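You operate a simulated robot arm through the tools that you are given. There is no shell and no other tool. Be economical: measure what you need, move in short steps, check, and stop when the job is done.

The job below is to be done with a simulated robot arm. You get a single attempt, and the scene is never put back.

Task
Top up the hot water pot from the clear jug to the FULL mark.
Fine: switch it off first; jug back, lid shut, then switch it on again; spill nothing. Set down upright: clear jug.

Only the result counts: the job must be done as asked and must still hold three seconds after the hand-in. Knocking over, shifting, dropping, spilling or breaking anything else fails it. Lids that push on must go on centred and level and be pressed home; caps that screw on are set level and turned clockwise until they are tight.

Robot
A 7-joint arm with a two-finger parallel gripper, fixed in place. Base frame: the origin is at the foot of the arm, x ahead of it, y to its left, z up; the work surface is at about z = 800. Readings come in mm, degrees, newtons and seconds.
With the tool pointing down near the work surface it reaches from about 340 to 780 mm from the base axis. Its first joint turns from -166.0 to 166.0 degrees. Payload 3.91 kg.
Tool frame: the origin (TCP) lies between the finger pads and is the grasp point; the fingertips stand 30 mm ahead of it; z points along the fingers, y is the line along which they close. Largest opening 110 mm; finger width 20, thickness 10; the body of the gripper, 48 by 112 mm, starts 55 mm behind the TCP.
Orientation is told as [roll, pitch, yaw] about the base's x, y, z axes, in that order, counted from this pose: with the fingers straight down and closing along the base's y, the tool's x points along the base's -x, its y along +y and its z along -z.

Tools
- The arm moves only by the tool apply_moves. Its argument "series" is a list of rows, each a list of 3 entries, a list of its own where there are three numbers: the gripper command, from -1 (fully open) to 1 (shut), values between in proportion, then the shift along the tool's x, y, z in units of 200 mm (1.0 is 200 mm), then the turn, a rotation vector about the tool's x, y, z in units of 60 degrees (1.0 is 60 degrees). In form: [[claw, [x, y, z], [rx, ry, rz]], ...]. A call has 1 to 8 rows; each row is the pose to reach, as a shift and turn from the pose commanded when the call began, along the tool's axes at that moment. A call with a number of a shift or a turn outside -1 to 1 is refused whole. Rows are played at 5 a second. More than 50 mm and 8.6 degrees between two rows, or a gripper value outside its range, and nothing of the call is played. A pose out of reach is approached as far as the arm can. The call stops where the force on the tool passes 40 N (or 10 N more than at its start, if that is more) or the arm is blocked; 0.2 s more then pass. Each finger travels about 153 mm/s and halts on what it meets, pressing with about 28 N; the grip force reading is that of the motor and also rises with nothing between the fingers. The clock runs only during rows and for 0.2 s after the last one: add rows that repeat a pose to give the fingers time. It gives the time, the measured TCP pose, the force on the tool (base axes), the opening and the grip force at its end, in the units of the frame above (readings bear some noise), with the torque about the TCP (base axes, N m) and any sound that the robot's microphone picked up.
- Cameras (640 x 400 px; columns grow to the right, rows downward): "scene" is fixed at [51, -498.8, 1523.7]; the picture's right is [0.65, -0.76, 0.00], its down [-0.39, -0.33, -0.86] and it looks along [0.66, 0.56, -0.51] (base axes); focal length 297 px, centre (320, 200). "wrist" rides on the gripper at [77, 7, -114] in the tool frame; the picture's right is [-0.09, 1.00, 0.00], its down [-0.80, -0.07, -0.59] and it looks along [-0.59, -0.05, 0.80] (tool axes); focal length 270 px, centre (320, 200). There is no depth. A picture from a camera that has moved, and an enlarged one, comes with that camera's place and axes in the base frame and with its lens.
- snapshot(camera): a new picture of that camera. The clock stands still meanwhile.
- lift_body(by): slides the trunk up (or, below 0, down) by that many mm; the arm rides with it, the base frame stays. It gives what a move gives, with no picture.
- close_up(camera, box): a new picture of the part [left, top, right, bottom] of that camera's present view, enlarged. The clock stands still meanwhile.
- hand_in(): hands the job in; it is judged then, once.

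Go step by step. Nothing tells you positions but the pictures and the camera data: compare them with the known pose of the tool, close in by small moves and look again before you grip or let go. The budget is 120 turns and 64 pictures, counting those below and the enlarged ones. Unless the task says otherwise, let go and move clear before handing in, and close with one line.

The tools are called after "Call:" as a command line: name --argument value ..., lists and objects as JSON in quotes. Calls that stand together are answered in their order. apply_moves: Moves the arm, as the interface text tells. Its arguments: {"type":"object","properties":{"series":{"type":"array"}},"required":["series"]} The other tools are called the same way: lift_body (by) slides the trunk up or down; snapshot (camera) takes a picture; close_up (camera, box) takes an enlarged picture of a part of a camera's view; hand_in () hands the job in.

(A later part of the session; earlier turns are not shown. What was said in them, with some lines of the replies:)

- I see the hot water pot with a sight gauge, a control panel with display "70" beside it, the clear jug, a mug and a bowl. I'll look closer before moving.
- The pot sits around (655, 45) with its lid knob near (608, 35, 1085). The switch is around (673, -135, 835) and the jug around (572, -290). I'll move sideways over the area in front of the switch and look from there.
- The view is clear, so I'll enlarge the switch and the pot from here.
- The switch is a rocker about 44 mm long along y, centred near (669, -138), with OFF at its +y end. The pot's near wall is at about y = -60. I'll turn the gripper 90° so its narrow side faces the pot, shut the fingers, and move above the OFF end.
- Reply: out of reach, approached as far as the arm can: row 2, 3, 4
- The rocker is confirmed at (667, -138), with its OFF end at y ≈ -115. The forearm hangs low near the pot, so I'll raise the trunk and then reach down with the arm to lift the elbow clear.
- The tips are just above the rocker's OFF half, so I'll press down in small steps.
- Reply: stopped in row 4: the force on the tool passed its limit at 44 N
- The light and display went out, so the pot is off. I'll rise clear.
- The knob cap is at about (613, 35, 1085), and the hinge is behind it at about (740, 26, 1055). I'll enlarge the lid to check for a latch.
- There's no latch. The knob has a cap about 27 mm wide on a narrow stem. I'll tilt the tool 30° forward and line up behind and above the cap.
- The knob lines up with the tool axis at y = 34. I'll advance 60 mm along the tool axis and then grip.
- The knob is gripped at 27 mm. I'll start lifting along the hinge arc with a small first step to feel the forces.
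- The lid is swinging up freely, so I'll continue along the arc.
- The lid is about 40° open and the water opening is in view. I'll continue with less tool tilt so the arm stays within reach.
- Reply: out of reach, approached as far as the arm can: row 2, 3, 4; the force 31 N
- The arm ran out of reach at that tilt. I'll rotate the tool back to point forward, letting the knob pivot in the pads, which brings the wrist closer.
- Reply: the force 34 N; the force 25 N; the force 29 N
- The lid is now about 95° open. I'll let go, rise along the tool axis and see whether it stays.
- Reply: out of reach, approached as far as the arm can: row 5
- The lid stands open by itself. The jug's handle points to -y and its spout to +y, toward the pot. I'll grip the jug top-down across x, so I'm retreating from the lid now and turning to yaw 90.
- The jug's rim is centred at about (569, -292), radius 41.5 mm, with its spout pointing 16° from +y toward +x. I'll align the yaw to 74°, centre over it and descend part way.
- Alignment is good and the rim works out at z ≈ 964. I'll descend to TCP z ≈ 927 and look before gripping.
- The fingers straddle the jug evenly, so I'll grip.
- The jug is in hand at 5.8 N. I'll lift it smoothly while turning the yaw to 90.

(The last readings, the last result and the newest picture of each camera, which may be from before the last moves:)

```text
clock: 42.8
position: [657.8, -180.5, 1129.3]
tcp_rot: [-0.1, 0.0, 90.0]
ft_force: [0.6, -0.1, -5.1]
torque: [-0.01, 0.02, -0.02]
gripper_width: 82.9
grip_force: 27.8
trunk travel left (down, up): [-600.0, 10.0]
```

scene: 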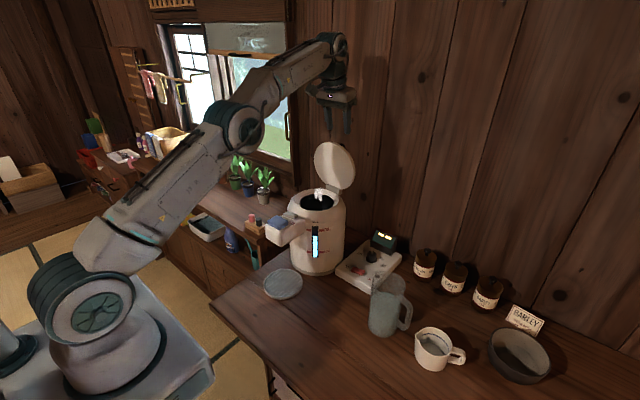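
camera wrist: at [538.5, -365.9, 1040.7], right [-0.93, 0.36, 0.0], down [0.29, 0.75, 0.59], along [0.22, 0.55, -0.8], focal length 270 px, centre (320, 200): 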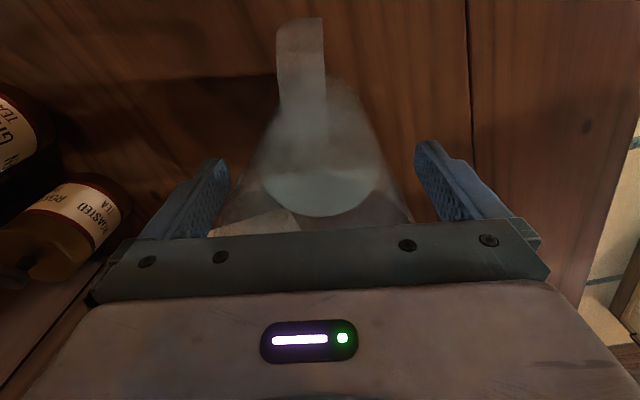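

I'm beside the pot at a safe height, and I'll begin tilting with 32° here, before any water can flow.

Call:
apply_moves --series '[[1, [0, 0, 0], [0, 0.05, 0]], [1, [0, 0, 0], [0, 0.12, 0]], [1, [0, 0, 0], [0, 0.2, 0]], [1, [0, 0, 0], [0, 0.28, 0]], [1, [0, 0, 0], [0, 0.36, 0]], [1, [0, 0, 0], [0, 0.44, 0]], [1, [0, 0, 0], [0, 0.5, 0]], [1, [0, 0, 0], [0, 0.533, 0]]]'

Call:
snapshot --camera "scene"

```text
clock: 44.6
position: [656.2, -179.1, 1130.2]
tcp_rot: [-0.2, 32.1, 90.0]
ft_force: [0.4, -0.2, -6.2]
torque: [0.17, -0.01, -0.03]
gripper_width: 81.8
grip_force: 28.5
trunk travel left (down, up): [-600.0, 10.0]
```

```text
25 pictures are left
```

scene: 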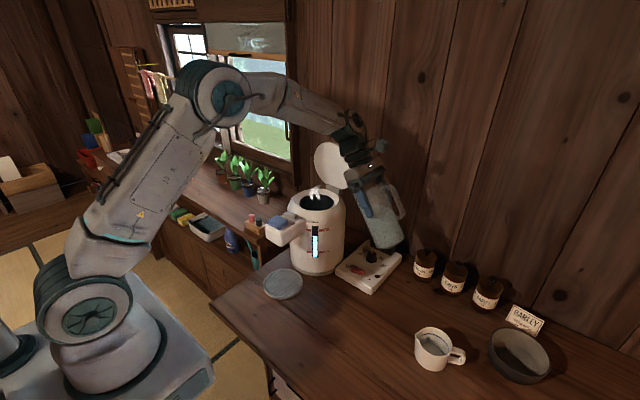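

Call:
close_up --camera "scene" --box '[280, 110, 430, 270]'

```text
2.50 times, centred on (355, 190) of scene
camera zoom: at [51.0, -498.8, 1523.7], right [0.65, -0.76, 0.0], down [-0.39, -0.33, -0.86], along [0.66, 0.56, -0.51], focal length 742 px, centre (232, 225)
```

zoom: 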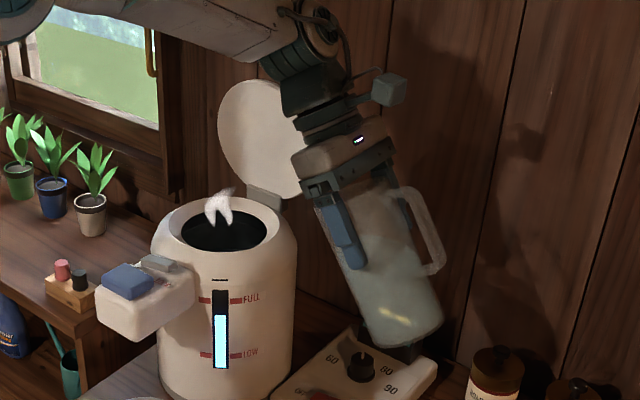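

The jug follows the gripper without slipping and the opening is at about (653, 26). I'll bring the lip over the opening, tilting to about 42°.

Call:
apply_moves --series '[[1, [-0.03, 0, -0.016], [0, 0.02, 0]], [1, [-0.1, 0, -0.053], [0, 0.04, 0]], [1, [-0.19, 0, -0.1], [0, 0.07, 0]], [1, [-0.29, 0, -0.154], [0, 0.1, 0]], [1, [-0.39, 0, -0.208], [0, 0.13, 0]], [1, [-0.47, 0, -0.25], [0, 0.15, 0]], [1, [-0.5, 0, -0.266], [0, 0.16, 0]], [1, [-0.509, 0, -0.271], [0, 0.167, 0]]]'

Call:
close_up --camera "scene" --box '[260, 110, 410, 270]'

```text
clock: 46.4
position: [657.6, -64.0, 1121.1]
tcp_rot: [-0.2, 42.2, 89.8]
ft_force: [-0.3, -0.3, -6.0]
torque: [0.18, 0.01, -0.02]
gripper_width: 81.3
grip_force: 28.1
trunk travel left (down, up): [-600.0, 10.0]
```

```text
2.50 times, centred on (335, 190) of scene
camera zoom: at [51.0, -498.8, 1523.7], right [0.65, -0.76, 0.0], down [-0.39, -0.33, -0.86], along [0.66, 0.56, -0.51], focal length 742 px, centre (282, 225)
```

zoom: 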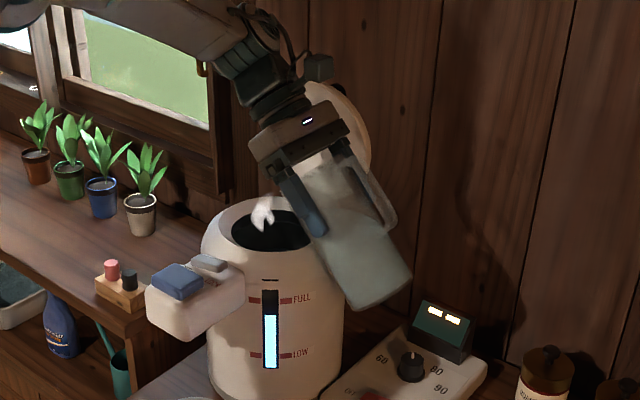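

The lip is above the opening at about y = 0 and z ≈ 1108. I'll tilt slowly toward the pour angle and watch the gauge.

Call:
apply_moves --series '[[1, [-0.015, 0, -0.013], [0, 0.03, 0]], [1, [-0.03, 0, -0.027], [0, 0.06, 0]], [1, [-0.03, 0, -0.027], [0, 0.09, 0]], [1, [-0.03, 0, -0.027], [0, 0.12, 0]], [1, [-0.03, 0, -0.027], [0, 0.133, 0]], [1, [-0.03, 0, -0.027], [0, 0.133, 0]], [1, [-0.03, 0, -0.027], [0, 0.133, 0]]]'

Call:
close_up --camera "scene" --box '[280, 150, 400, 270]'

```text
clock: 48.0
position: [657.3, -55.4, 1122.1]
tcp_rot: [-0.2, 50.2, 90.0]
ft_force: [0.3, 1.3, -5.9]
torque: [0.23, 0.03, 0.01]
gripper_width: 80.8
grip_force: 27.8
trunk travel left (down, up): [-600.0, 10.0]
```

```text
3.33 times, centred on (340, 210) of scene
camera zoom: at [51.0, -498.8, 1523.7], right [0.65, -0.76, 0.0], down [-0.39, -0.33, -0.86], along [0.66, 0.56, -0.51], focal length 989 px, centre (253, 167)
```

zoom: 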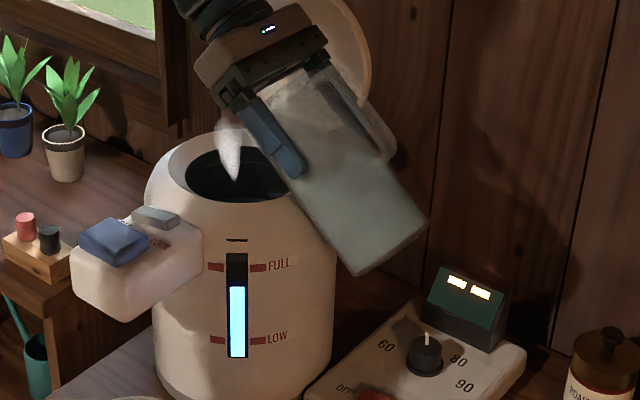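

No flow is visible yet, and I'll continue tilting.

Call:
apply_moves --series '[[1, [0, 0, 0], [0, 0.025, 0]], [1, [0, 0, 0], [0, 0.05, 0]], [1, [0, 0, 0], [0, 0.075, 0]], [1, [0, 0, 0], [0, 0.1, 0]], [1, [0, 0, 0], [0, 0.1, 0]], [1, [0, 0, 0], [0, 0.1, 0]], [1, [0, 0, 0], [0, 0.1, 0]]]'

Call:
close_up --camera "scene" --box '[280, 150, 400, 270]'

```text
clock: 49.6
position: [656.7, -56.2, 1122.4]
tcp_rot: [-0.3, 56.2, 89.8]
ft_force: [0.2, 0.7, -6.2]
torque: [0.21, 0.0, -0.04]
gripper_width: 80.5
grip_force: 28.0
trunk travel left (down, up): [-600.0, 10.0]
```

```text
3.33 times, centred on (340, 210) of scene
camera zoom: at [51.0, -498.8, 1523.7], right [0.65, -0.76, 0.0], down [-0.39, -0.33, -0.86], along [0.66, 0.56, -0.51], focal length 989 px, centre (253, 167)
```

zoom: 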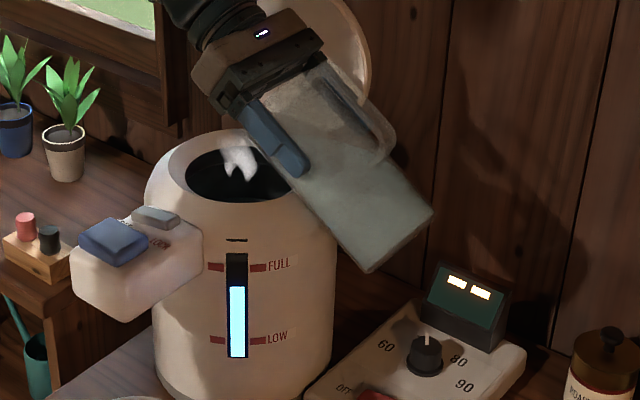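

Call:
apply_moves --series '[[1, [0, 0, 0], [0, 0.025, 0]], [1, [0, 0, 0], [0, 0.05, 0]], [1, [0, 0, 0], [0, 0.075, 0]], [1, [0, 0, 0], [0, 0.1, 0]], [1, [0, 0, 0], [0, 0.1, 0]], [1, [0, 0, 0], [0, 0.1, 0]]]'

Call:
close_up --camera "scene" --box '[280, 150, 400, 270]'

```text
clock: 51.0
position: [655.9, -56.0, 1122.4]
tcp_rot: [-0.3, 62.1, 89.8]
ft_force: [0.1, -1.0, -5.8]
torque: [0.23, 0.02, 0.04]
gripper_width: 80.7
grip_force: 28.9
trunk travel left (down, up): [-600.0, 10.0]
```

```text
3.33 times, centred on (340, 210) of scene
camera zoom: at [51.0, -498.8, 1523.7], right [0.65, -0.76, 0.0], down [-0.39, -0.33, -0.86], along [0.66, 0.56, -0.51], focal length 989 px, centre (253, 167)
```

zoom: 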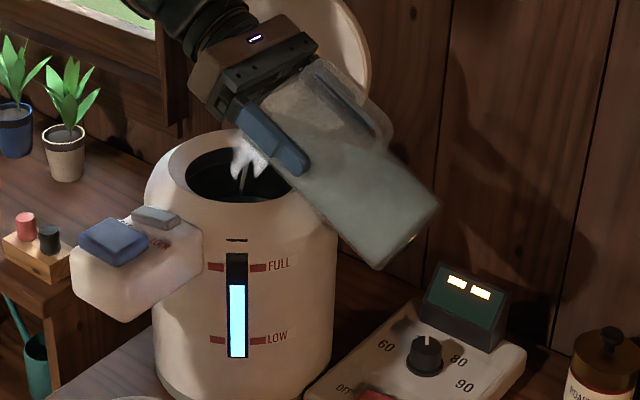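

A thin stream is falling into the opening. I'll tilt a little more and hold.

Call:
apply_moves --series '[[1, [0, 0, 0], [0, 0.02, 0]], [1, [0, 0, 0], [0, 0.04, 0]], [1, [0, 0, 0], [0, 0.06, 0]], [1, [0, 0, 0], [0, 0.067, 0]], [1, [0, 0, 0], [0, 0.067, 0]], [1, [0, 0, 0], [0, 0.067, 0]], [1, [0, 0, 0], [0, 0.067, 0]], [1, [0, 0, 0], [0, 0.067, 0]]]'

Call:
close_up --camera "scene" --box '[295, 185, 365, 265]'

```text
clock: 52.8
position: [656.2, -56.7, 1122.2]
tcp_rot: [-0.4, 66.1, 89.7]
ft_force: [-0.2, 0.7, -5.4]
torque: [0.22, -0.04, 0.04]
gripper_width: 80.7
grip_force: 27.9
trunk travel left (down, up): [-600.0, 10.0]
```

```text
5.00 times, centred on (330, 225) of scene
camera zoom: at [51.0, -498.8, 1523.7], right [0.65, -0.76, 0.0], down [-0.39, -0.33, -0.86], along [0.66, 0.56, -0.51], focal length 1483 px, centre (270, 75)
```

zoom: 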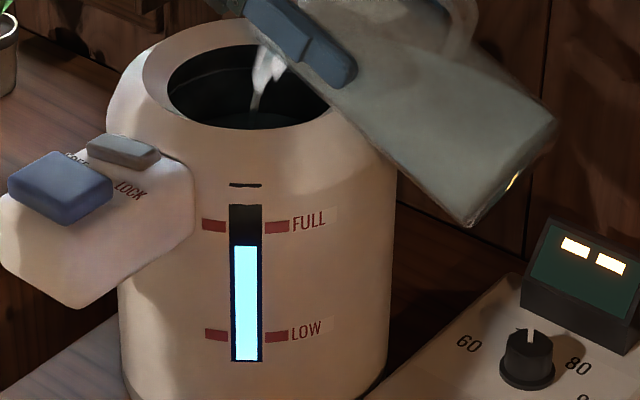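

The level is rising, with about 20 px left to FULL at this zoom. I'll continue with a slight tilt.

Call:
apply_moves --series '[[1, [0, 0, 0], [0, 0.02, 0]], [1, [0, 0, 0], [0, 0.04, 0]], [1, [0, 0, 0], [0, 0.05, 0]], [1, [0, 0, 0], [0, 0.05, 0]], [1, [0, 0, 0], [0, 0.05, 0]], [1, [0, 0, 0], [0, 0.05, 0]], [1, [0, 0, 0], [0, 0.05, 0]], [1, [0, 0, 0], [0, 0.05, 0]]]'

Call:
close_up --camera "scene" --box '[295, 185, 365, 265]'

```text
clock: 54.6
position: [656.0, -57.7, 1121.9]
tcp_rot: [-0.3, 69.1, 89.7]
ft_force: [-0.3, -0.4, -4.1]
torque: [0.18, -0.03, -0.02]
gripper_width: 80.0
grip_force: 27.4
trunk travel left (down, up): [-600.0, 10.0]
```

```text
5.00 times, centred on (330, 225) of scene
camera zoom: at [51.0, -498.8, 1523.7], right [0.65, -0.76, 0.0], down [-0.39, -0.33, -0.86], along [0.66, 0.56, -0.51], focal length 1483 px, centre (270, 75)
```

zoom: 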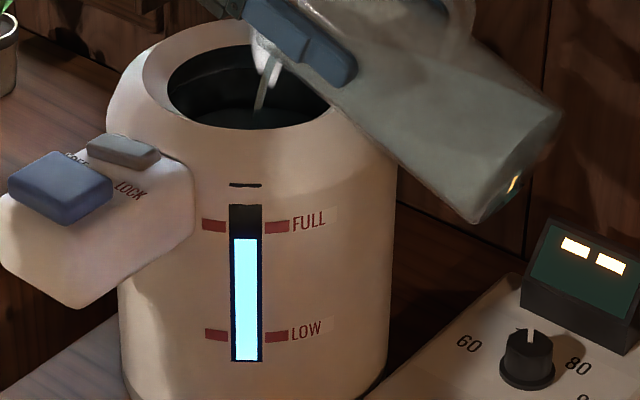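

Call:
apply_moves --series '[[1, [0, 0, 0], [0, 0.02, 0]], [1, [0, 0, 0], [0, 0.04, 0]], [1, [0, 0, 0], [0, 0.05, 0]], [1, [0, 0, 0], [0, 0.05, 0]], [1, [0, 0, 0], [0, 0.05, 0]], [1, [0, 0, 0], [0, 0.05, 0]], [1, [0, 0, 0], [0, 0.05, 0]]]'

Call:
close_up --camera "scene" --box '[295, 185, 365, 265]'

```text
clock: 56.2
position: [655.9, -56.8, 1121.7]
tcp_rot: [-0.5, 72.1, 89.7]
ft_force: [-0.5, 0.3, -4.4]
torque: [0.2, -0.01, 0.01]
gripper_width: 80.1
grip_force: 28.4
trunk travel left (down, up): [-600.0, 10.0]
```

```text
5.00 times, centred on (330, 225) of scene
camera zoom: at [51.0, -498.8, 1523.7], right [0.65, -0.76, 0.0], down [-0.39, -0.33, -0.86], along [0.66, 0.56, -0.51], focal length 1483 px, centre (270, 75)
```

zoom: 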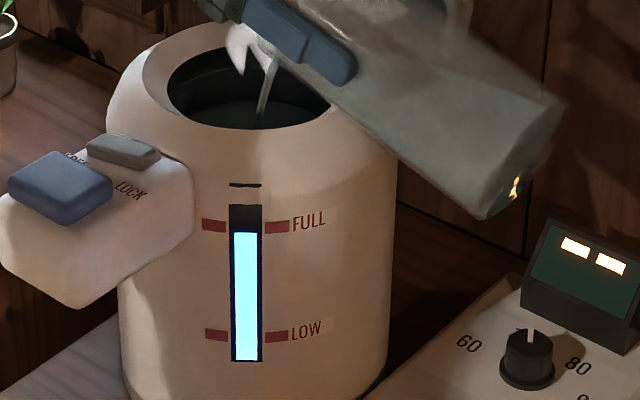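

Call:
apply_moves --series '[[1, [0, 0, 0], [0, 0.02, 0]], [1, [0, 0, 0], [0, 0.03, 0]], [1, [0, 0, 0], [0, 0.035, 0]], [1, [0, 0, 0], [0, 0.035, 0]], [1, [0, 0, 0], [0, 0.0, 0]]]'

Call:
close_up --camera "scene" --box '[310, 215, 350, 255]'

```text
clock: 57.4
position: [656.0, -56.5, 1121.9]
tcp_rot: [-0.5, 72.2, 89.6]
ft_force: [-0.8, 0.3, -3.4]
torque: [0.17, -0.01, 0.01]
gripper_width: 80.1
grip_force: 27.8
trunk travel left (down, up): [-600.0, 10.0]
```

```text
10.00 times, centred on (330, 235) of scene
camera zoom: at [51.0, -498.8, 1523.7], right [0.65, -0.76, 0.0], down [-0.39, -0.33, -0.86], along [0.66, 0.56, -0.51], focal length 2966 px, centre (220, -150)
```

zoom: 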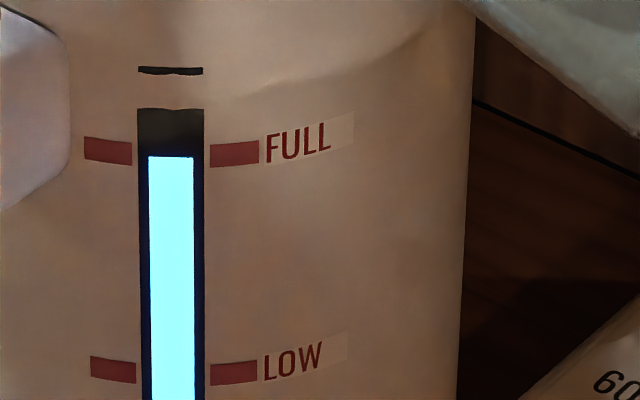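

The level is practically at FULL, so I'll stop the pour by tilting back.

Call:
apply_moves --series '[[1, [0, 0, 0], [0, 0.0, 0]], [1, [0, 0, 0], [0, -0.05, 0]], [1, [0, 0, 0], [0, -0.14, 0]], [1, [0, 0, 0], [0, -0.24, 0]], [1, [0, 0, 0], [0, -0.34, 0]], [1, [0, 0, 0], [0, -0.4, 0]], [1, [0, 0, 0], [0, -0.4, 0]]]'

Call:
close_up --camera "scene" --box '[310, 215, 350, 255]'

```text
clock: 59.0
position: [655.9, -56.1, 1121.9]
tcp_rot: [-0.3, 48.2, 89.9]
ft_force: [1.9, 0.1, -3.7]
torque: [0.12, -0.01, 0.03]
gripper_width: 80.1
grip_force: 28.0
trunk travel left (down, up): [-600.0, 10.0]
```

```text
10.00 times, centred on (330, 235) of scene
camera zoom: at [51.0, -498.8, 1523.7], right [0.65, -0.76, 0.0], down [-0.39, -0.33, -0.86], along [0.66, 0.56, -0.51], focal length 2966 px, centre (220, -150)
```

zoom: 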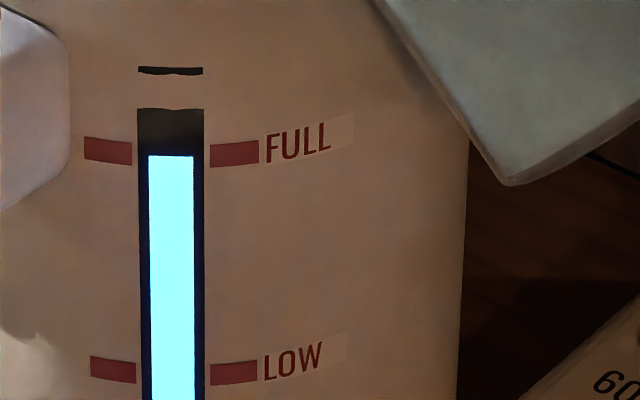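

The level sits on the FULL mark. I'll back the jug out and bring it upright.

Call:
apply_moves --series '[[1, [0.03, 0, 0.028], [0, 0, 0]], [1, [0.1, 0, 0.095], [0, 0, 0]], [1, [0.19, 0, 0.18], [0, -0.05, 0]], [1, [0.28, 0, 0.265], [0, -0.1, 0]], [1, [0.36, 0, 0.34], [0, -0.17, 0]], [1, [0.41, 0, 0.388], [0, -0.24, 0]], [1, [0.4375, 0, 0.4137], [0, -0.3, 0]]]'

Call:
apply_moves --series '[[1, [0, 0, 0], [0, -0.05, 0]], [1, [0, 0, 0], [0, -0.13, 0]], [1, [0, 0, 0], [0, -0.22, 0]], [1, [0, 0, 0], [0, -0.31, 0]], [1, [0, 0, 0], [0, -0.4, 0]], [1, [0, 0, 0], [0, -0.47, 0]], [1, [0, 0, 0], [0, -0.503, 0]]]'

Call:
close_up --camera "scene" --box '[290, 100, 450, 260]'

```text
clock: 60.6
position: [656.8, -176.7, 1131.7]
tcp_rot: [-0.2, 30.1, 90.0]
ft_force: [-0.3, 1.5, -4.0]
torque: [0.08, -0.04, -0.04]
gripper_width: 80.1
grip_force: 27.8
trunk travel left (down, up): [-600.0, 10.0]
```

```text
clock: 62.2
position: [656.7, -176.1, 1131.7]
tcp_rot: [-0.1, -0.1, 90.1]
ft_force: [0.1, -0.4, -2.6]
torque: [-0.02, -0.02, -0.01]
gripper_width: 79.9
grip_force: 28.2
trunk travel left (down, up): [-600.0, 10.0]
```

```text
2.50 times, centred on (370, 180) of scene
camera zoom: at [51.0, -498.8, 1523.7], right [0.65, -0.76, 0.0], down [-0.39, -0.33, -0.86], along [0.66, 0.56, -0.51], focal length 742 px, centre (195, 250)
```

zoom: 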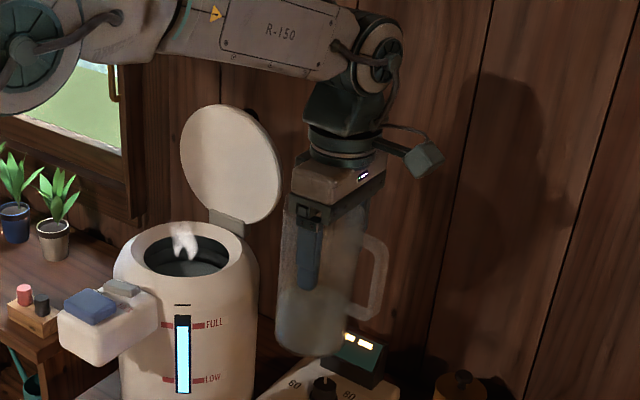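

The jug is upright, though it has slid a little up against the palm. I'll carry it back over its spot and descend.

Call:
apply_moves --series '[[1, [0.04, 0.03, 0], [0, 0, 0.02]], [1, [0.12, 0.09, 0], [0, 0, 0.05]], [1, [0.22, 0.17, 0], [0, 0, 0.09]], [1, [0.33, 0.25, 0], [0, 0, 0.14]], [1, [0.43, 0.33, 0], [0, 0, 0.19]], [1, [0.52, 0.4, 0], [0, 0, 0.23]], [1, [0.57, 0.437, 0], [0, 0, 0.26]], [1, [0.5875, 0.448, 0], [0, 0, 0.267]]]'

Call:
apply_moves --series '[[1, [0, 0, 0.06], [0, 0, 0]], [1, [0, 0, 0.18], [0, 0, 0]], [1, [0, 0, 0.32], [0, 0, 0]], [1, [0, 0, 0.48], [0, 0, 0]], [1, [0, 0, 0.64], [0, 0, 0]], [1, [0, 0, 0.78], [0, 0, 0]], [1, [0, 0, 0.9], [0, 0, 0]], [1, [0, 0, 0.94], [0, 0, 0]]]'

Call:
close_up --camera "scene" --box '[310, 200, 450, 350]'

```text
clock: 64.0
position: [565.8, -294.4, 1132.7]
tcp_rot: [0.0, -0.2, 73.9]
ft_force: [0.0, -0.2, -3.7]
torque: [-0.02, 0.03, 0.01]
gripper_width: 80.1
grip_force: 28.3
trunk travel left (down, up): [-600.0, 10.0]
```

```text
clock: 65.8
position: [567.6, -293.9, 943.2]
tcp_rot: [-0.1, -0.1, 73.9]
ft_force: [0.8, 0.0, -3.4]
torque: [-0.03, 0.0, 0.04]
gripper_width: 80.0
grip_force: 27.5
trunk travel left (down, up): [-600.0, 10.0]
```

```text
2.67 times, centred on (380, 275) of scene
camera zoom: at [51.0, -498.8, 1523.7], right [0.65, -0.76, 0.0], down [-0.39, -0.33, -0.86], along [0.66, 0.56, -0.51], focal length 791 px, centre (160, 0)
```

zoom: 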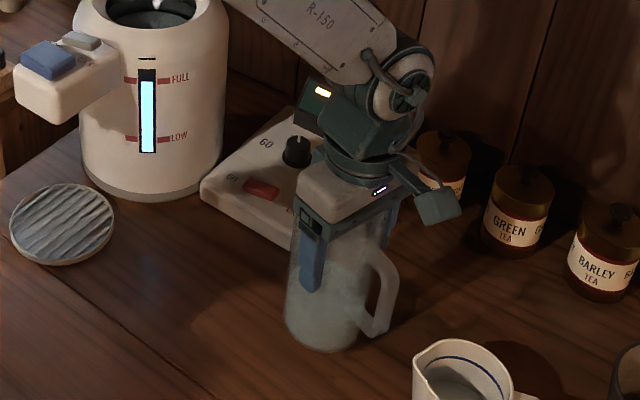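

Call:
apply_moves --series '[[1, [0, 0, 0.02], [0, 0, 0]], [1, [0, 0, 0.04], [0, 0, 0]], [1, [0, 0, 0.06], [0, 0, 0]], [1, [0, 0, 0.075], [0, 0, 0]]]'

Call:
apply_moves --series '[[1, [0, 0, 0.01], [0, 0, 0]], [1, [0, 0, 0.02], [0, 0, 0]], [1, [0, 0, 0.03], [0, 0, 0]]]'

```text
clock: 66.8
position: [565.6, -293.5, 929.1]
tcp_rot: [-0.2, -0.1, 74.1]
ft_force: [0.1, -0.5, -4.4]
torque: [-0.02, 0.04, 0.02]
gripper_width: 80.1
grip_force: 27.6
trunk travel left (down, up): [-600.0, 10.0]
```

```text
clock: 67.6
position: [567.7, -293.0, 926.1]
tcp_rot: [-0.5, 0.0, 74.1]
ft_force: [4.9, 0.5, 21.3]
torque: [0.03, 0.19, 0.1]
gripper_width: 80.0
grip_force: 27.8
trunk travel left (down, up): [-600.0, 10.0]
```

The jug is on the table. I'll ease the pressure, open, and rise.

Call:
apply_moves --series '[[1, [0, 0, -0.012], [0, 0, 0]], [1, [0, 0, -0.012], [0, 0, 0]]]'

Call:
apply_moves --series '[[0.2, [0, 0, 0], [0, 0, 0]], [0.0, [0, 0, 0], [0, 0, 0]], [-0.5, [0, 0, 0], [0, 0, 0]], [-1, [0, 0, 0], [0, 0, 0]], [-1, [0, 0, 0], [0, 0, 0]]]'

Call:
apply_moves --series '[[-1, [0, 0, -0.1], [0, 0, 0]], [-1, [0, 0, -0.3], [0, 0, 0]], [-1, [0, 0, -0.5], [0, 0, 0]], [-1, [0, 0, -0.7], [0, 0, 0]], [-1, [0, 0, -0.9], [0, 0, 0]], [-1, [0, 0, -1.0], [0, 0, 0]]]'

Call:
snapshot --camera "scene"

```text
clock: 68.2
position: [566.4, -292.7, 925.5]
tcp_rot: [-0.1, 0.0, 74.1]
ft_force: [5.1, -0.7, 12.0]
torque: [-0.21, -0.35, 0.07]
gripper_width: 79.5
grip_force: 27.8
trunk travel left (down, up): [-600.0, 10.0]
```

```text
clock: 69.4
position: [566.0, -294.1, 925.9]
tcp_rot: [-0.1, 0.0, 74.0]
ft_force: [0.8, -0.1, -0.6]
torque: [0.02, -0.03, 0.01]
gripper_width: 109.8
grip_force: 0.0
trunk travel left (down, up): [-600.0, 10.0]
```

```text
clock: 70.8
position: [566.3, -293.1, 1124.9]
tcp_rot: [-0.1, -0.1, 73.9]
ft_force: [-0.1, -0.7, 0.1]
torque: [0.01, 0.01, -0.01]
gripper_width: 110.1
grip_force: 0.2
trunk travel left (down, up): [-600.0, 10.0]
```

```text
12 pictures are left
```

scene: 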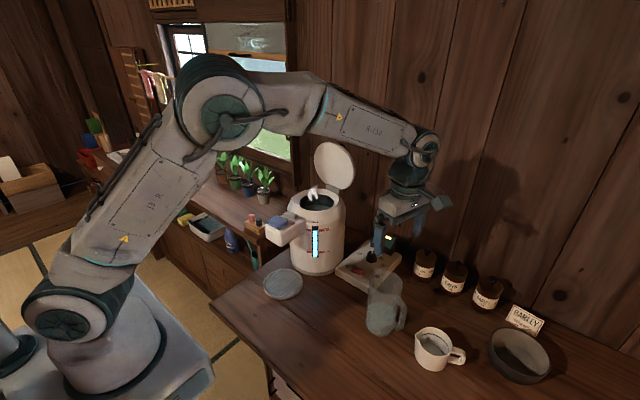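

The jug stands upright in its place. Next I'll close the lid by regripping the knob and reversing the arc, starting by travelling high back to the lid with yaw 0.

Call:
apply_moves --series '[[-1, [-0.05, 0.01, -0.15], [0, 0, 0.1]], [-1, [-0.15, 0.03, -0.3], [0, 0, 0.2]], [-1, [-0.27, 0.05, -0.45], [0, 0, 0.31]], [-1, [-0.4, 0.07, -0.58], [0, 0, 0.42]], [-1, [-0.53, 0.09, -0.65], [0, 0, 0.52]], [-1, [-0.644, 0.112, -0.65], [0, 0, 0.617]]]'

Call:
apply_moves --series '[[0, [-0.08, 0.106, 0], [0, 0, 0.1]], [0, [-0.16, 0.212, 0], [0, 0, 0.2]], [0, [-0.24, 0.318, 0], [0, 0, 0.3]], [0, [-0.32, 0.425, 0], [0, 0, 0.41]], [0, [-0.4, 0.53, 0], [0, 0, 0.52]], [0, [-0.4815, 0.639, 0], [0, 0, 0.617]]]'

Call:
apply_moves --series '[[0, [-0.15, 0.06, -0.095], [0, -0.1, 0]], [0, [-0.3, 0.12, -0.095], [0, -0.2, 0]], [0, [-0.45, 0.18, -0.095], [0, -0.2, 0]], [0, [-0.6, 0.18, -0.095], [0, -0.2, 0]]]'

Call:
snapshot --camera "wrist"

```text
clock: 72.2
position: [579.9, -163.4, 1255.0]
tcp_rot: [-0.1, -0.1, 36.9]
ft_force: [0.0, 0.4, -0.1]
torque: [-0.03, 0.02, 0.01]
gripper_width: 109.9
grip_force: 0.0
trunk travel left (down, up): [-600.0, 10.0]
```

```text
clock: 73.6
position: [580.5, -3.3, 1255.1]
tcp_rot: [0.1, -0.2, -0.1]
ft_force: [-0.3, 0.2, -0.2]
torque: [0.01, 0.01, -0.01]
gripper_width: 55.0
grip_force: 0.1
trunk travel left (down, up): [-600.0, 10.0]
```

```text
clock: 74.6
position: [701.0, 33.6, 1274.6]
tcp_rot: [-0.1, -12.2, 0.0]
ft_force: [0.3, 0.1, -0.2]
torque: [0.0, 0.0, -0.04]
gripper_width: 55.0
grip_force: 0.1
trunk travel left (down, up): [-600.0, 10.0]
```

```text
11 pictures are left
camera wrist: at [602.1, 38.6, 1369.7], right [0.09, 1.0, 0.02], down [0.66, -0.07, 0.75], along [0.75, -0.05, -0.66], focal length 270 px, centre (320, 200)
```

wrist: 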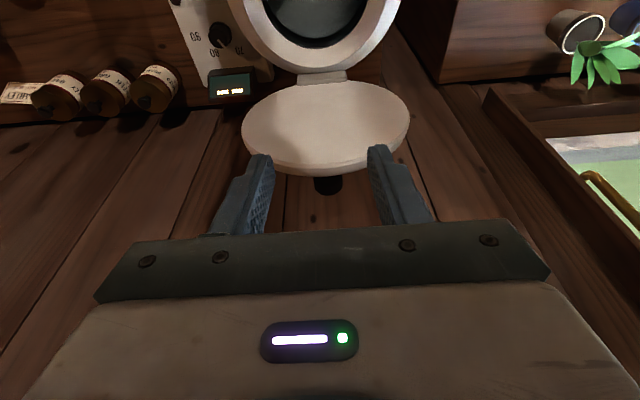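

The knob is visible just behind the lid's top edge, right where I left it. I'll retrace to the release pose and grip.

Call:
apply_moves --series '[[0, [-0.14, 0.003, 0.03], [0, 0, 0]], [0, [-0.2777, 0.005, 0.063], [0, 0, 0]], [0, [-0.3257, 0.005, 0.196], [0, 0, 0]], [0, [-0.3235, 0.005, 0.349], [0, 0, 0]], [0, [-0.324, 0.005, 0.42], [0, 0, 0]], [0, [-0.324, 0.005, 0.4975], [0, 0, 0]]]'

Call:
snapshot --camera "wrist"

```text
clock: 76.0
position: [785.1, 33.6, 1191.8]
tcp_rot: [0.0, -12.1, 0.0]
ft_force: [0.5, 1.1, 0.0]
torque: [0.02, 0.01, 0.01]
gripper_width: 55.0
grip_force: 0.1
trunk travel left (down, up): [-600.0, 10.0]
```

```text
10 pictures are left
camera wrist: at [685.5, 39.3, 1287.3], right [0.09, 1.0, 0.02], down [0.66, -0.07, 0.75], along [0.75, -0.05, -0.66], focal length 270 px, centre (320, 200)
```

wrist: 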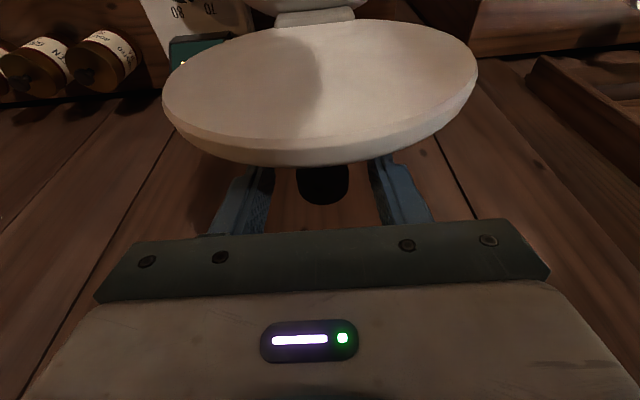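

Call:
apply_moves --series '[[0.5, [0, 0.005, 0], [0, 0, 0]], [1, [0, 0.005, 0], [0, 0, 0]], [1, [0, 0.005, 0], [0, 0, 0]]]'

Call:
apply_moves --series '[[1, [0.064, 0, -0.025], [0, -0.03, 0]], [1, [0.129, 0, -0.0456], [0, -0.065, 0]], [1, [0.2225, 0, -0.0713], [0, -0.13, 0]], [1, [0.3143, 0, -0.085], [0, -0.098, 0]], [1, [0.4045, 0, -0.0855], [0, -0.032, 0]], [1, [0.4945, 0, -0.072], [0, 0.035, 0]], [1, [0.5815, 0, -0.046], [0, 0.1, 0]]]'

Call:
close_up --camera "scene" --box '[250, 110, 410, 230]'

```text
clock: 76.8
position: [783.8, 34.4, 1192.9]
tcp_rot: [0.0, -12.2, 0.0]
ft_force: [0.4, 2.0, -0.3]
torque: [0.05, -0.04, 0.01]
gripper_width: 27.0
grip_force: 45.1
trunk travel left (down, up): [-600.0, 10.0]
```

```text
clock: 78.4
position: [671.8, 36.2, 1175.8]
tcp_rot: [0.0, -6.3, 0.0]
ft_force: [12.6, 4.8, -4.9]
torque: [0.05, -1.45, -0.01]
gripper_width: 27.4
grip_force: 44.7
trunk travel left (down, up): [-600.0, 10.0]
```

```text
3.33 times, centred on (330, 170) of scene
camera zoom: at [51.0, -498.8, 1523.7], right [0.65, -0.76, 0.0], down [-0.39, -0.33, -0.86], along [0.66, 0.56, -0.51], focal length 989 px, centre (287, 300)
```

zoom: 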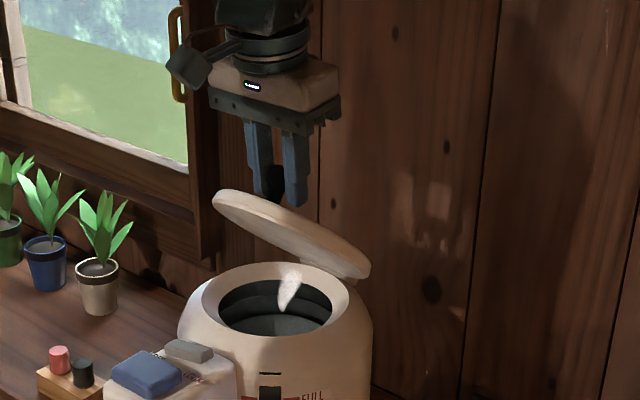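

The closing is going smoothly, so I'll continue down to nearly shut.

Call:
apply_moves --series '[[1, [0.0835, 0, 0.049], [0, -0.048, 0]], [1, [0.1605, 0, 0.107], [0, -0.115, 0]], [1, [0.229, 0, 0.1745], [0, -0.18, 0]], [1, [0.288, 0, 0.2515], [0, -0.248, 0]], [1, [0.3305, 0, 0.324], [0, -0.315, 0]]]'

```text
clock: 79.6
position: [609.6, 35.3, 1103.1]
tcp_rot: [0.0, -25.1, 0.1]
ft_force: [3.7, 1.2, 6.7]
torque: [-0.03, -1.09, -0.03]
gripper_width: 27.0
grip_force: 45.1
trunk travel left (down, up): [-600.0, 10.0]
```

Call:
apply_moves --series '[[1, [0.02, 0, 0.025], [0, -0.03, 0]], [1, [0.04, 0, 0.045], [0, -0.06, 0]], [1, [0.05, 0, 0.059], [0, -0.083, 0]], [1, [0.055, 0, 0.07], [0, -0.083, 0]], [1, [0.058, 0, 0.078], [0, -0.083, 0]]]'

Call:
close_up --camera "scene" --box '[270, 150, 370, 230]'

```text
clock: 80.8
position: [603.9, 35.9, 1086.3]
tcp_rot: [0.0, -30.0, 0.0]
ft_force: [-8.5, 1.7, 12.2]
torque: [0.04, -0.7, 0.04]
gripper_width: 27.3
grip_force: 45.0
trunk travel left (down, up): [-600.0, 10.0]
```

```text
5.00 times, centred on (320, 190) of scene
camera zoom: at [51.0, -498.8, 1523.7], right [0.65, -0.76, 0.0], down [-0.39, -0.33, -0.86], along [0.66, 0.56, -0.51], focal length 1483 px, centre (320, 250)
```

zoom: 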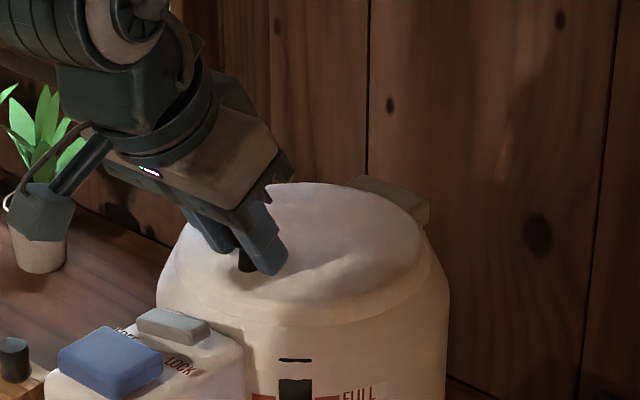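

The lid looks shut. I'll press it a little more to be sure, then let go and back off.

Call:
apply_moves --series '[[1, [0.005, 0, 0.009], [0, 0, 0]], [1, [0.01, 0, 0.0173], [0, 0, 0]], [1, [0.015, 0, 0.026], [0, 0, 0]]]'

Call:
apply_moves --series '[[1, [-0.02, 0, -0.035], [0, 0, 0]], [0.2, [-0.02, 0, -0.035], [0, 0, 0]], [-0.3, [-0.02, 0, -0.035], [0, 0, 0]], [-0.5, [-0.02, 0, -0.035], [0, 0, 0]], [-0.5, [-0.02, 0, -0.15], [0, 0, 0]], [-0.5, [-0.02, 0, -0.35], [0, 0, 0]], [-0.5, [-0.02, 0, -0.55], [0, 0.1, 0]]]'

Call:
close_up --camera "scene" --box '[280, 170, 360, 230]'

```text
clock: 81.7
position: [604.1, 34.9, 1085.6]
tcp_rot: [0.1, -30.8, 0.1]
ft_force: [-18.4, -0.6, 21.3]
torque: [0.0, 0.89, 0.02]
gripper_width: 27.1
grip_force: 45.1
trunk travel left (down, up): [-600.0, 10.0]
stopped in row 3: the force on the tool passed its limit at 41 N (the readings are from after the stop); the commanded pose is now the measured one
```

```text
clock: 83.3
position: [554.1, 31.6, 1179.7]
tcp_rot: [0.1, -24.4, -0.1]
ft_force: [0.0, -0.2, 0.4]
torque: [-0.01, -0.02, 0.03]
gripper_width: 82.6
grip_force: 0.0
trunk travel left (down, up): [-600.0, 10.0]
```

```text
6.67 times, centred on (320, 200) of scene
camera zoom: at [51.0, -498.8, 1523.7], right [0.65, -0.76, 0.0], down [-0.39, -0.33, -0.86], along [0.66, 0.56, -0.51], focal length 1977 px, centre (320, 200)
```

zoom: 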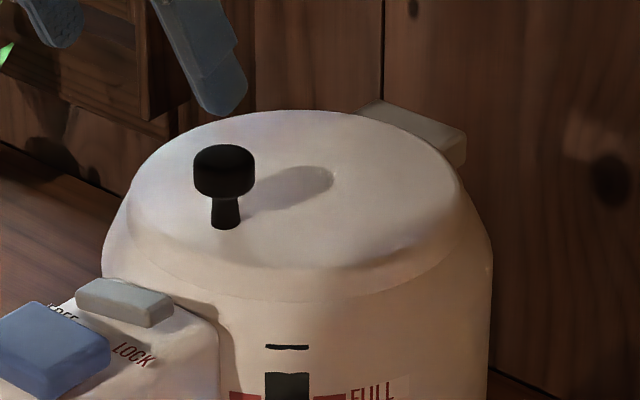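

The lid is closed. Next I'll switch the pot on by levelling the tool, turning to yaw 90, closing the fingers and going above the ON end at about (668, -154).

Call:
apply_moves --series '[[-0.5, [-0.02, -0.18, -0.02], [0, 0.08, 0]], [0, [-0.04, -0.36, -0.04], [0, 0.16, 0]], [1, [-0.06, -0.54, -0.06], [0, 0.24, 0]], [1, [-0.087, -0.72, -0.07], [0, 0.32, 0]], [1, [-0.087, -0.92, -0.07], [0, 0.407, 0]]]'

Call:
apply_moves --series '[[1, [0, 0, 0], [0, 0, -0.125]], [1, [0, 0, 0], [0, 0, -0.25]], [1, [0, 0, 0], [0, 0, -0.375]], [1, [0, 0, 0], [0, 0, -0.5]], [1, [0, 0, 0], [0, 0, -0.625]], [1, [0, 0, 0], [0, 0, -0.75]]]'

Call:
apply_moves --series '[[1, [0, 0, 0], [0, 0, -0.125]], [1, [0, 0, 0], [0, 0, -0.25]], [1, [0, 0, 0], [0, 0, -0.375]], [1, [0, 0, 0], [0, 0, -0.5]], [1, [0, 0, 0], [0, 0, -0.625]], [1, [0, 0, 0], [0, 0, -0.75]]]'

```text
clock: 84.5
position: [566.3, -151.0, 1195.3]
tcp_rot: [0.2, 0.0, 0.1]
ft_force: [0.1, 0.2, 0.7]
torque: [0.02, 0.01, -0.03]
gripper_width: 0.0
grip_force: 28.3
trunk travel left (down, up): [-600.0, 10.0]
```

```text
clock: 85.9
position: [565.7, -150.4, 1196.9]
tcp_rot: [0.0, -0.1, 45.2]
ft_force: [0.5, 0.6, 0.5]
torque: [-0.03, -0.04, 0.01]
gripper_width: 0.1
grip_force: 28.5
trunk travel left (down, up): [-600.0, 10.0]
```

```text
clock: 87.3
position: [564.0, -149.4, 1200.7]
tcp_rot: [-0.1, -0.1, 90.2]
ft_force: [0.2, 0.4, -0.4]
torque: [-0.02, -0.01, 0.0]
gripper_width: 0.0
grip_force: 28.3
trunk travel left (down, up): [-600.0, 10.0]
```

Call:
apply_moves --series '[[1, [0.02, -0.2, 0], [0, 0, 0]], [1, [0.02, -0.4, 0], [0, 0, 0]], [1, [0.02, -0.52, 0], [0, 0, 0]], [1, [0.02, -0.52, 0.24], [0, 0, 0]], [1, [0.02, -0.52, 0.48], [0, 0, 0]], [1, [0.02, -0.52, 0.72], [0, 0, 0]], [1, [0.02, -0.52, 0.96], [0, 0, 0]]]'

Call:
apply_moves --series '[[1, [0, 0, 0.2], [0, 0, 0]], [1, [0, 0, 0.4], [0, 0, 0]], [1, [0, 0, 0.58], [0, 0, 0]]]'

Call:
snapshot --camera "wrist"

```text
clock: 88.9
position: [668.3, -154.5, 1006.0]
tcp_rot: [-0.1, -0.1, 90.0]
ft_force: [1.0, -1.1, 0.1]
torque: [0.02, 0.0, 0.0]
gripper_width: 0.0
grip_force: 28.1
trunk travel left (down, up): [-600.0, 10.0]
```

```text
clock: 89.7
position: [668.7, -154.1, 892.9]
tcp_rot: [-0.1, -0.1, 90.0]
ft_force: [-0.9, -0.3, 0.5]
torque: [-0.03, 0.03, 0.01]
gripper_width: 0.5
grip_force: 27.5
trunk travel left (down, up): [-600.0, 10.0]
```

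```text
6 pictures are left
camera wrist: at [661.3, -231.1, 1007.9], right [-1.0, 0.09, 0.0], down [0.07, 0.8, 0.6], along [0.05, 0.59, -0.8], focal length 270 px, centre (320, 200)
```

wrist: 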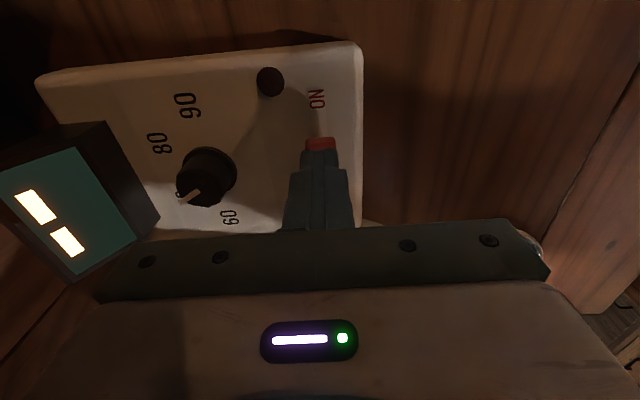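

The tips are above the ON half, so I'll press.

Call:
apply_moves --series '[[1, [0, 0, 0.03], [0, 0, 0]], [1, [0, 0, 0.055], [0, 0, 0]], [1, [0, 0, 0.07], [0, 0, 0]], [1, [0, 0, 0.085], [0, 0, 0]], [1, [0, 0, 0.1], [0, 0, 0]], [1, [0, 0, 0.115], [0, 0, 0]], [1, [0, 0, 0.13], [0, 0, 0]], [1, [0, 0, 0.145], [0, 0, 0]]]'

Call:
close_up --camera "wrist" --box '[100, 0, 400, 230]'

```text
clock: 91.2
position: [671.5, -153.1, 876.4]
tcp_rot: [-0.7, 0.1, 89.9]
ft_force: [-6.2, -0.1, 18.3]
torque: [0.24, 0.2, -0.01]
gripper_width: 0.1
grip_force: 27.8
trunk travel left (down, up): [-600.0, 10.0]
stopped in row 7: the force on the tool passed its limit at 44 N (the readings are from after the stop); the commanded pose is now the measured one
```

```text
1.74 times, centred on (250, 115) of wrist
camera zoom: at [662.6, -231.4, 990.2], right [-1.0, 0.09, -0.01], down [0.06, 0.8, 0.59], along [0.06, 0.59, -0.8], focal length 470 px, centre (442, 348)
```

zoom: 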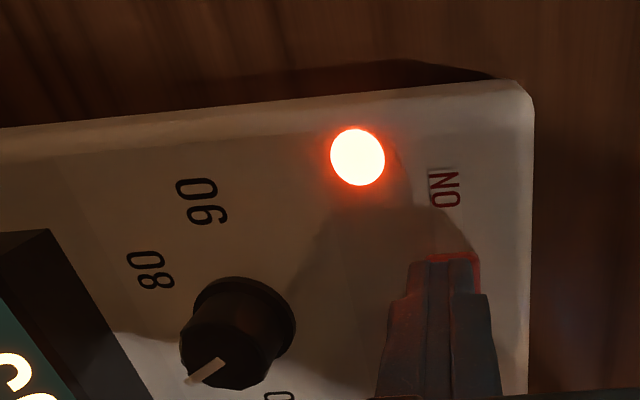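

The switch is on: the heating light is lit and the display is active. I'll rise clear and check the whole scene.

Call:
apply_moves --series '[[1, [0, 0, -0.15], [0, 0, 0]], [1, [0, 0, -0.38], [0, 0, 0]], [1, [0, 0, -0.6], [0, 0, 0]], [1, [0, 0, -0.8], [0, 0, 0]], [1, [0, 0, -1.0], [0, 0, 0]]]'

Call:
apply_moves --series '[[1, [0, 0, -0.2], [0, 0, 0]], [1, [0, 0.2, -0.4], [0, 0, 0]], [1, [0, 0.4, -0.5], [0, 0, 0]], [1, [0, 0.6, -0.5], [0, 0, 0]], [1, [0, 0.8, -0.5], [0, 0, 0]]]'

Call:
close_up --camera "scene" --box '[240, 160, 540, 380]'

Call:
close_up --camera "scene" --box '[290, 180, 410, 290]'

```text
clock: 92.4
position: [670.4, -154.6, 1072.2]
tcp_rot: [-0.4, -0.2, 89.9]
ft_force: [0.6, 0.7, 0.1]
torque: [-0.01, 0.02, -0.01]
gripper_width: 0.0
grip_force: 28.3
trunk travel left (down, up): [-600.0, 10.0]
```

```text
refused: row 2 steps farther than a row can; nothing moved
```

```text
1.82 times, centred on (390, 270) of scene
camera zoom: at [51.0, -498.8, 1523.7], right [0.65, -0.76, 0.0], down [-0.39, -0.33, -0.86], along [0.66, 0.56, -0.51], focal length 539 px, centre (193, 73)
```

zoom: 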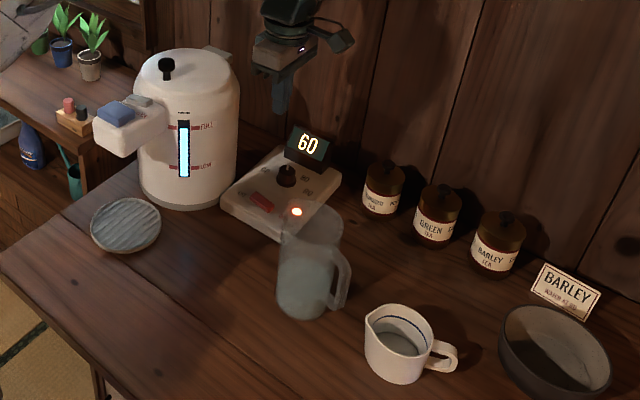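

```text
3.64 times, centred on (350, 235) of scene
camera zoom: at [51.0, -498.8, 1523.7], right [0.65, -0.76, 0.0], down [-0.39, -0.33, -0.86], along [0.66, 0.56, -0.51], focal length 1078 px, centre (211, 73)
```

zoom: 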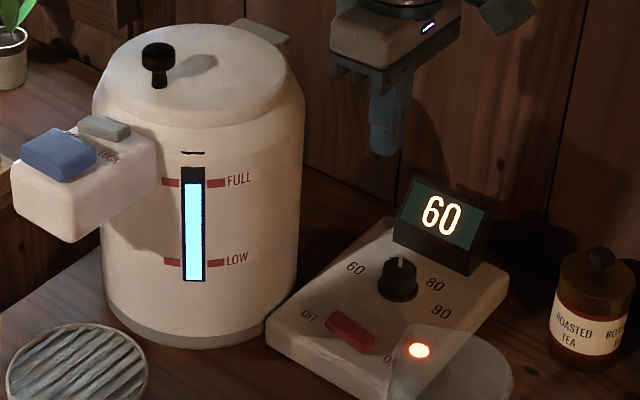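

The level is on FULL, the lid is shut, the jug stands upright in its place, and the pot is on and reheating (the display reads 60). The dial looks unchanged, nothing was spilled that I can see, and the arm is clear, so I'm handing in.

Call:
hand_in

```text
The job is handed in.
```

The hot water pot is filled to the FULL mark with its lid shut and switched back on, and the clear jug is standing upright in its place; I saw no spills.
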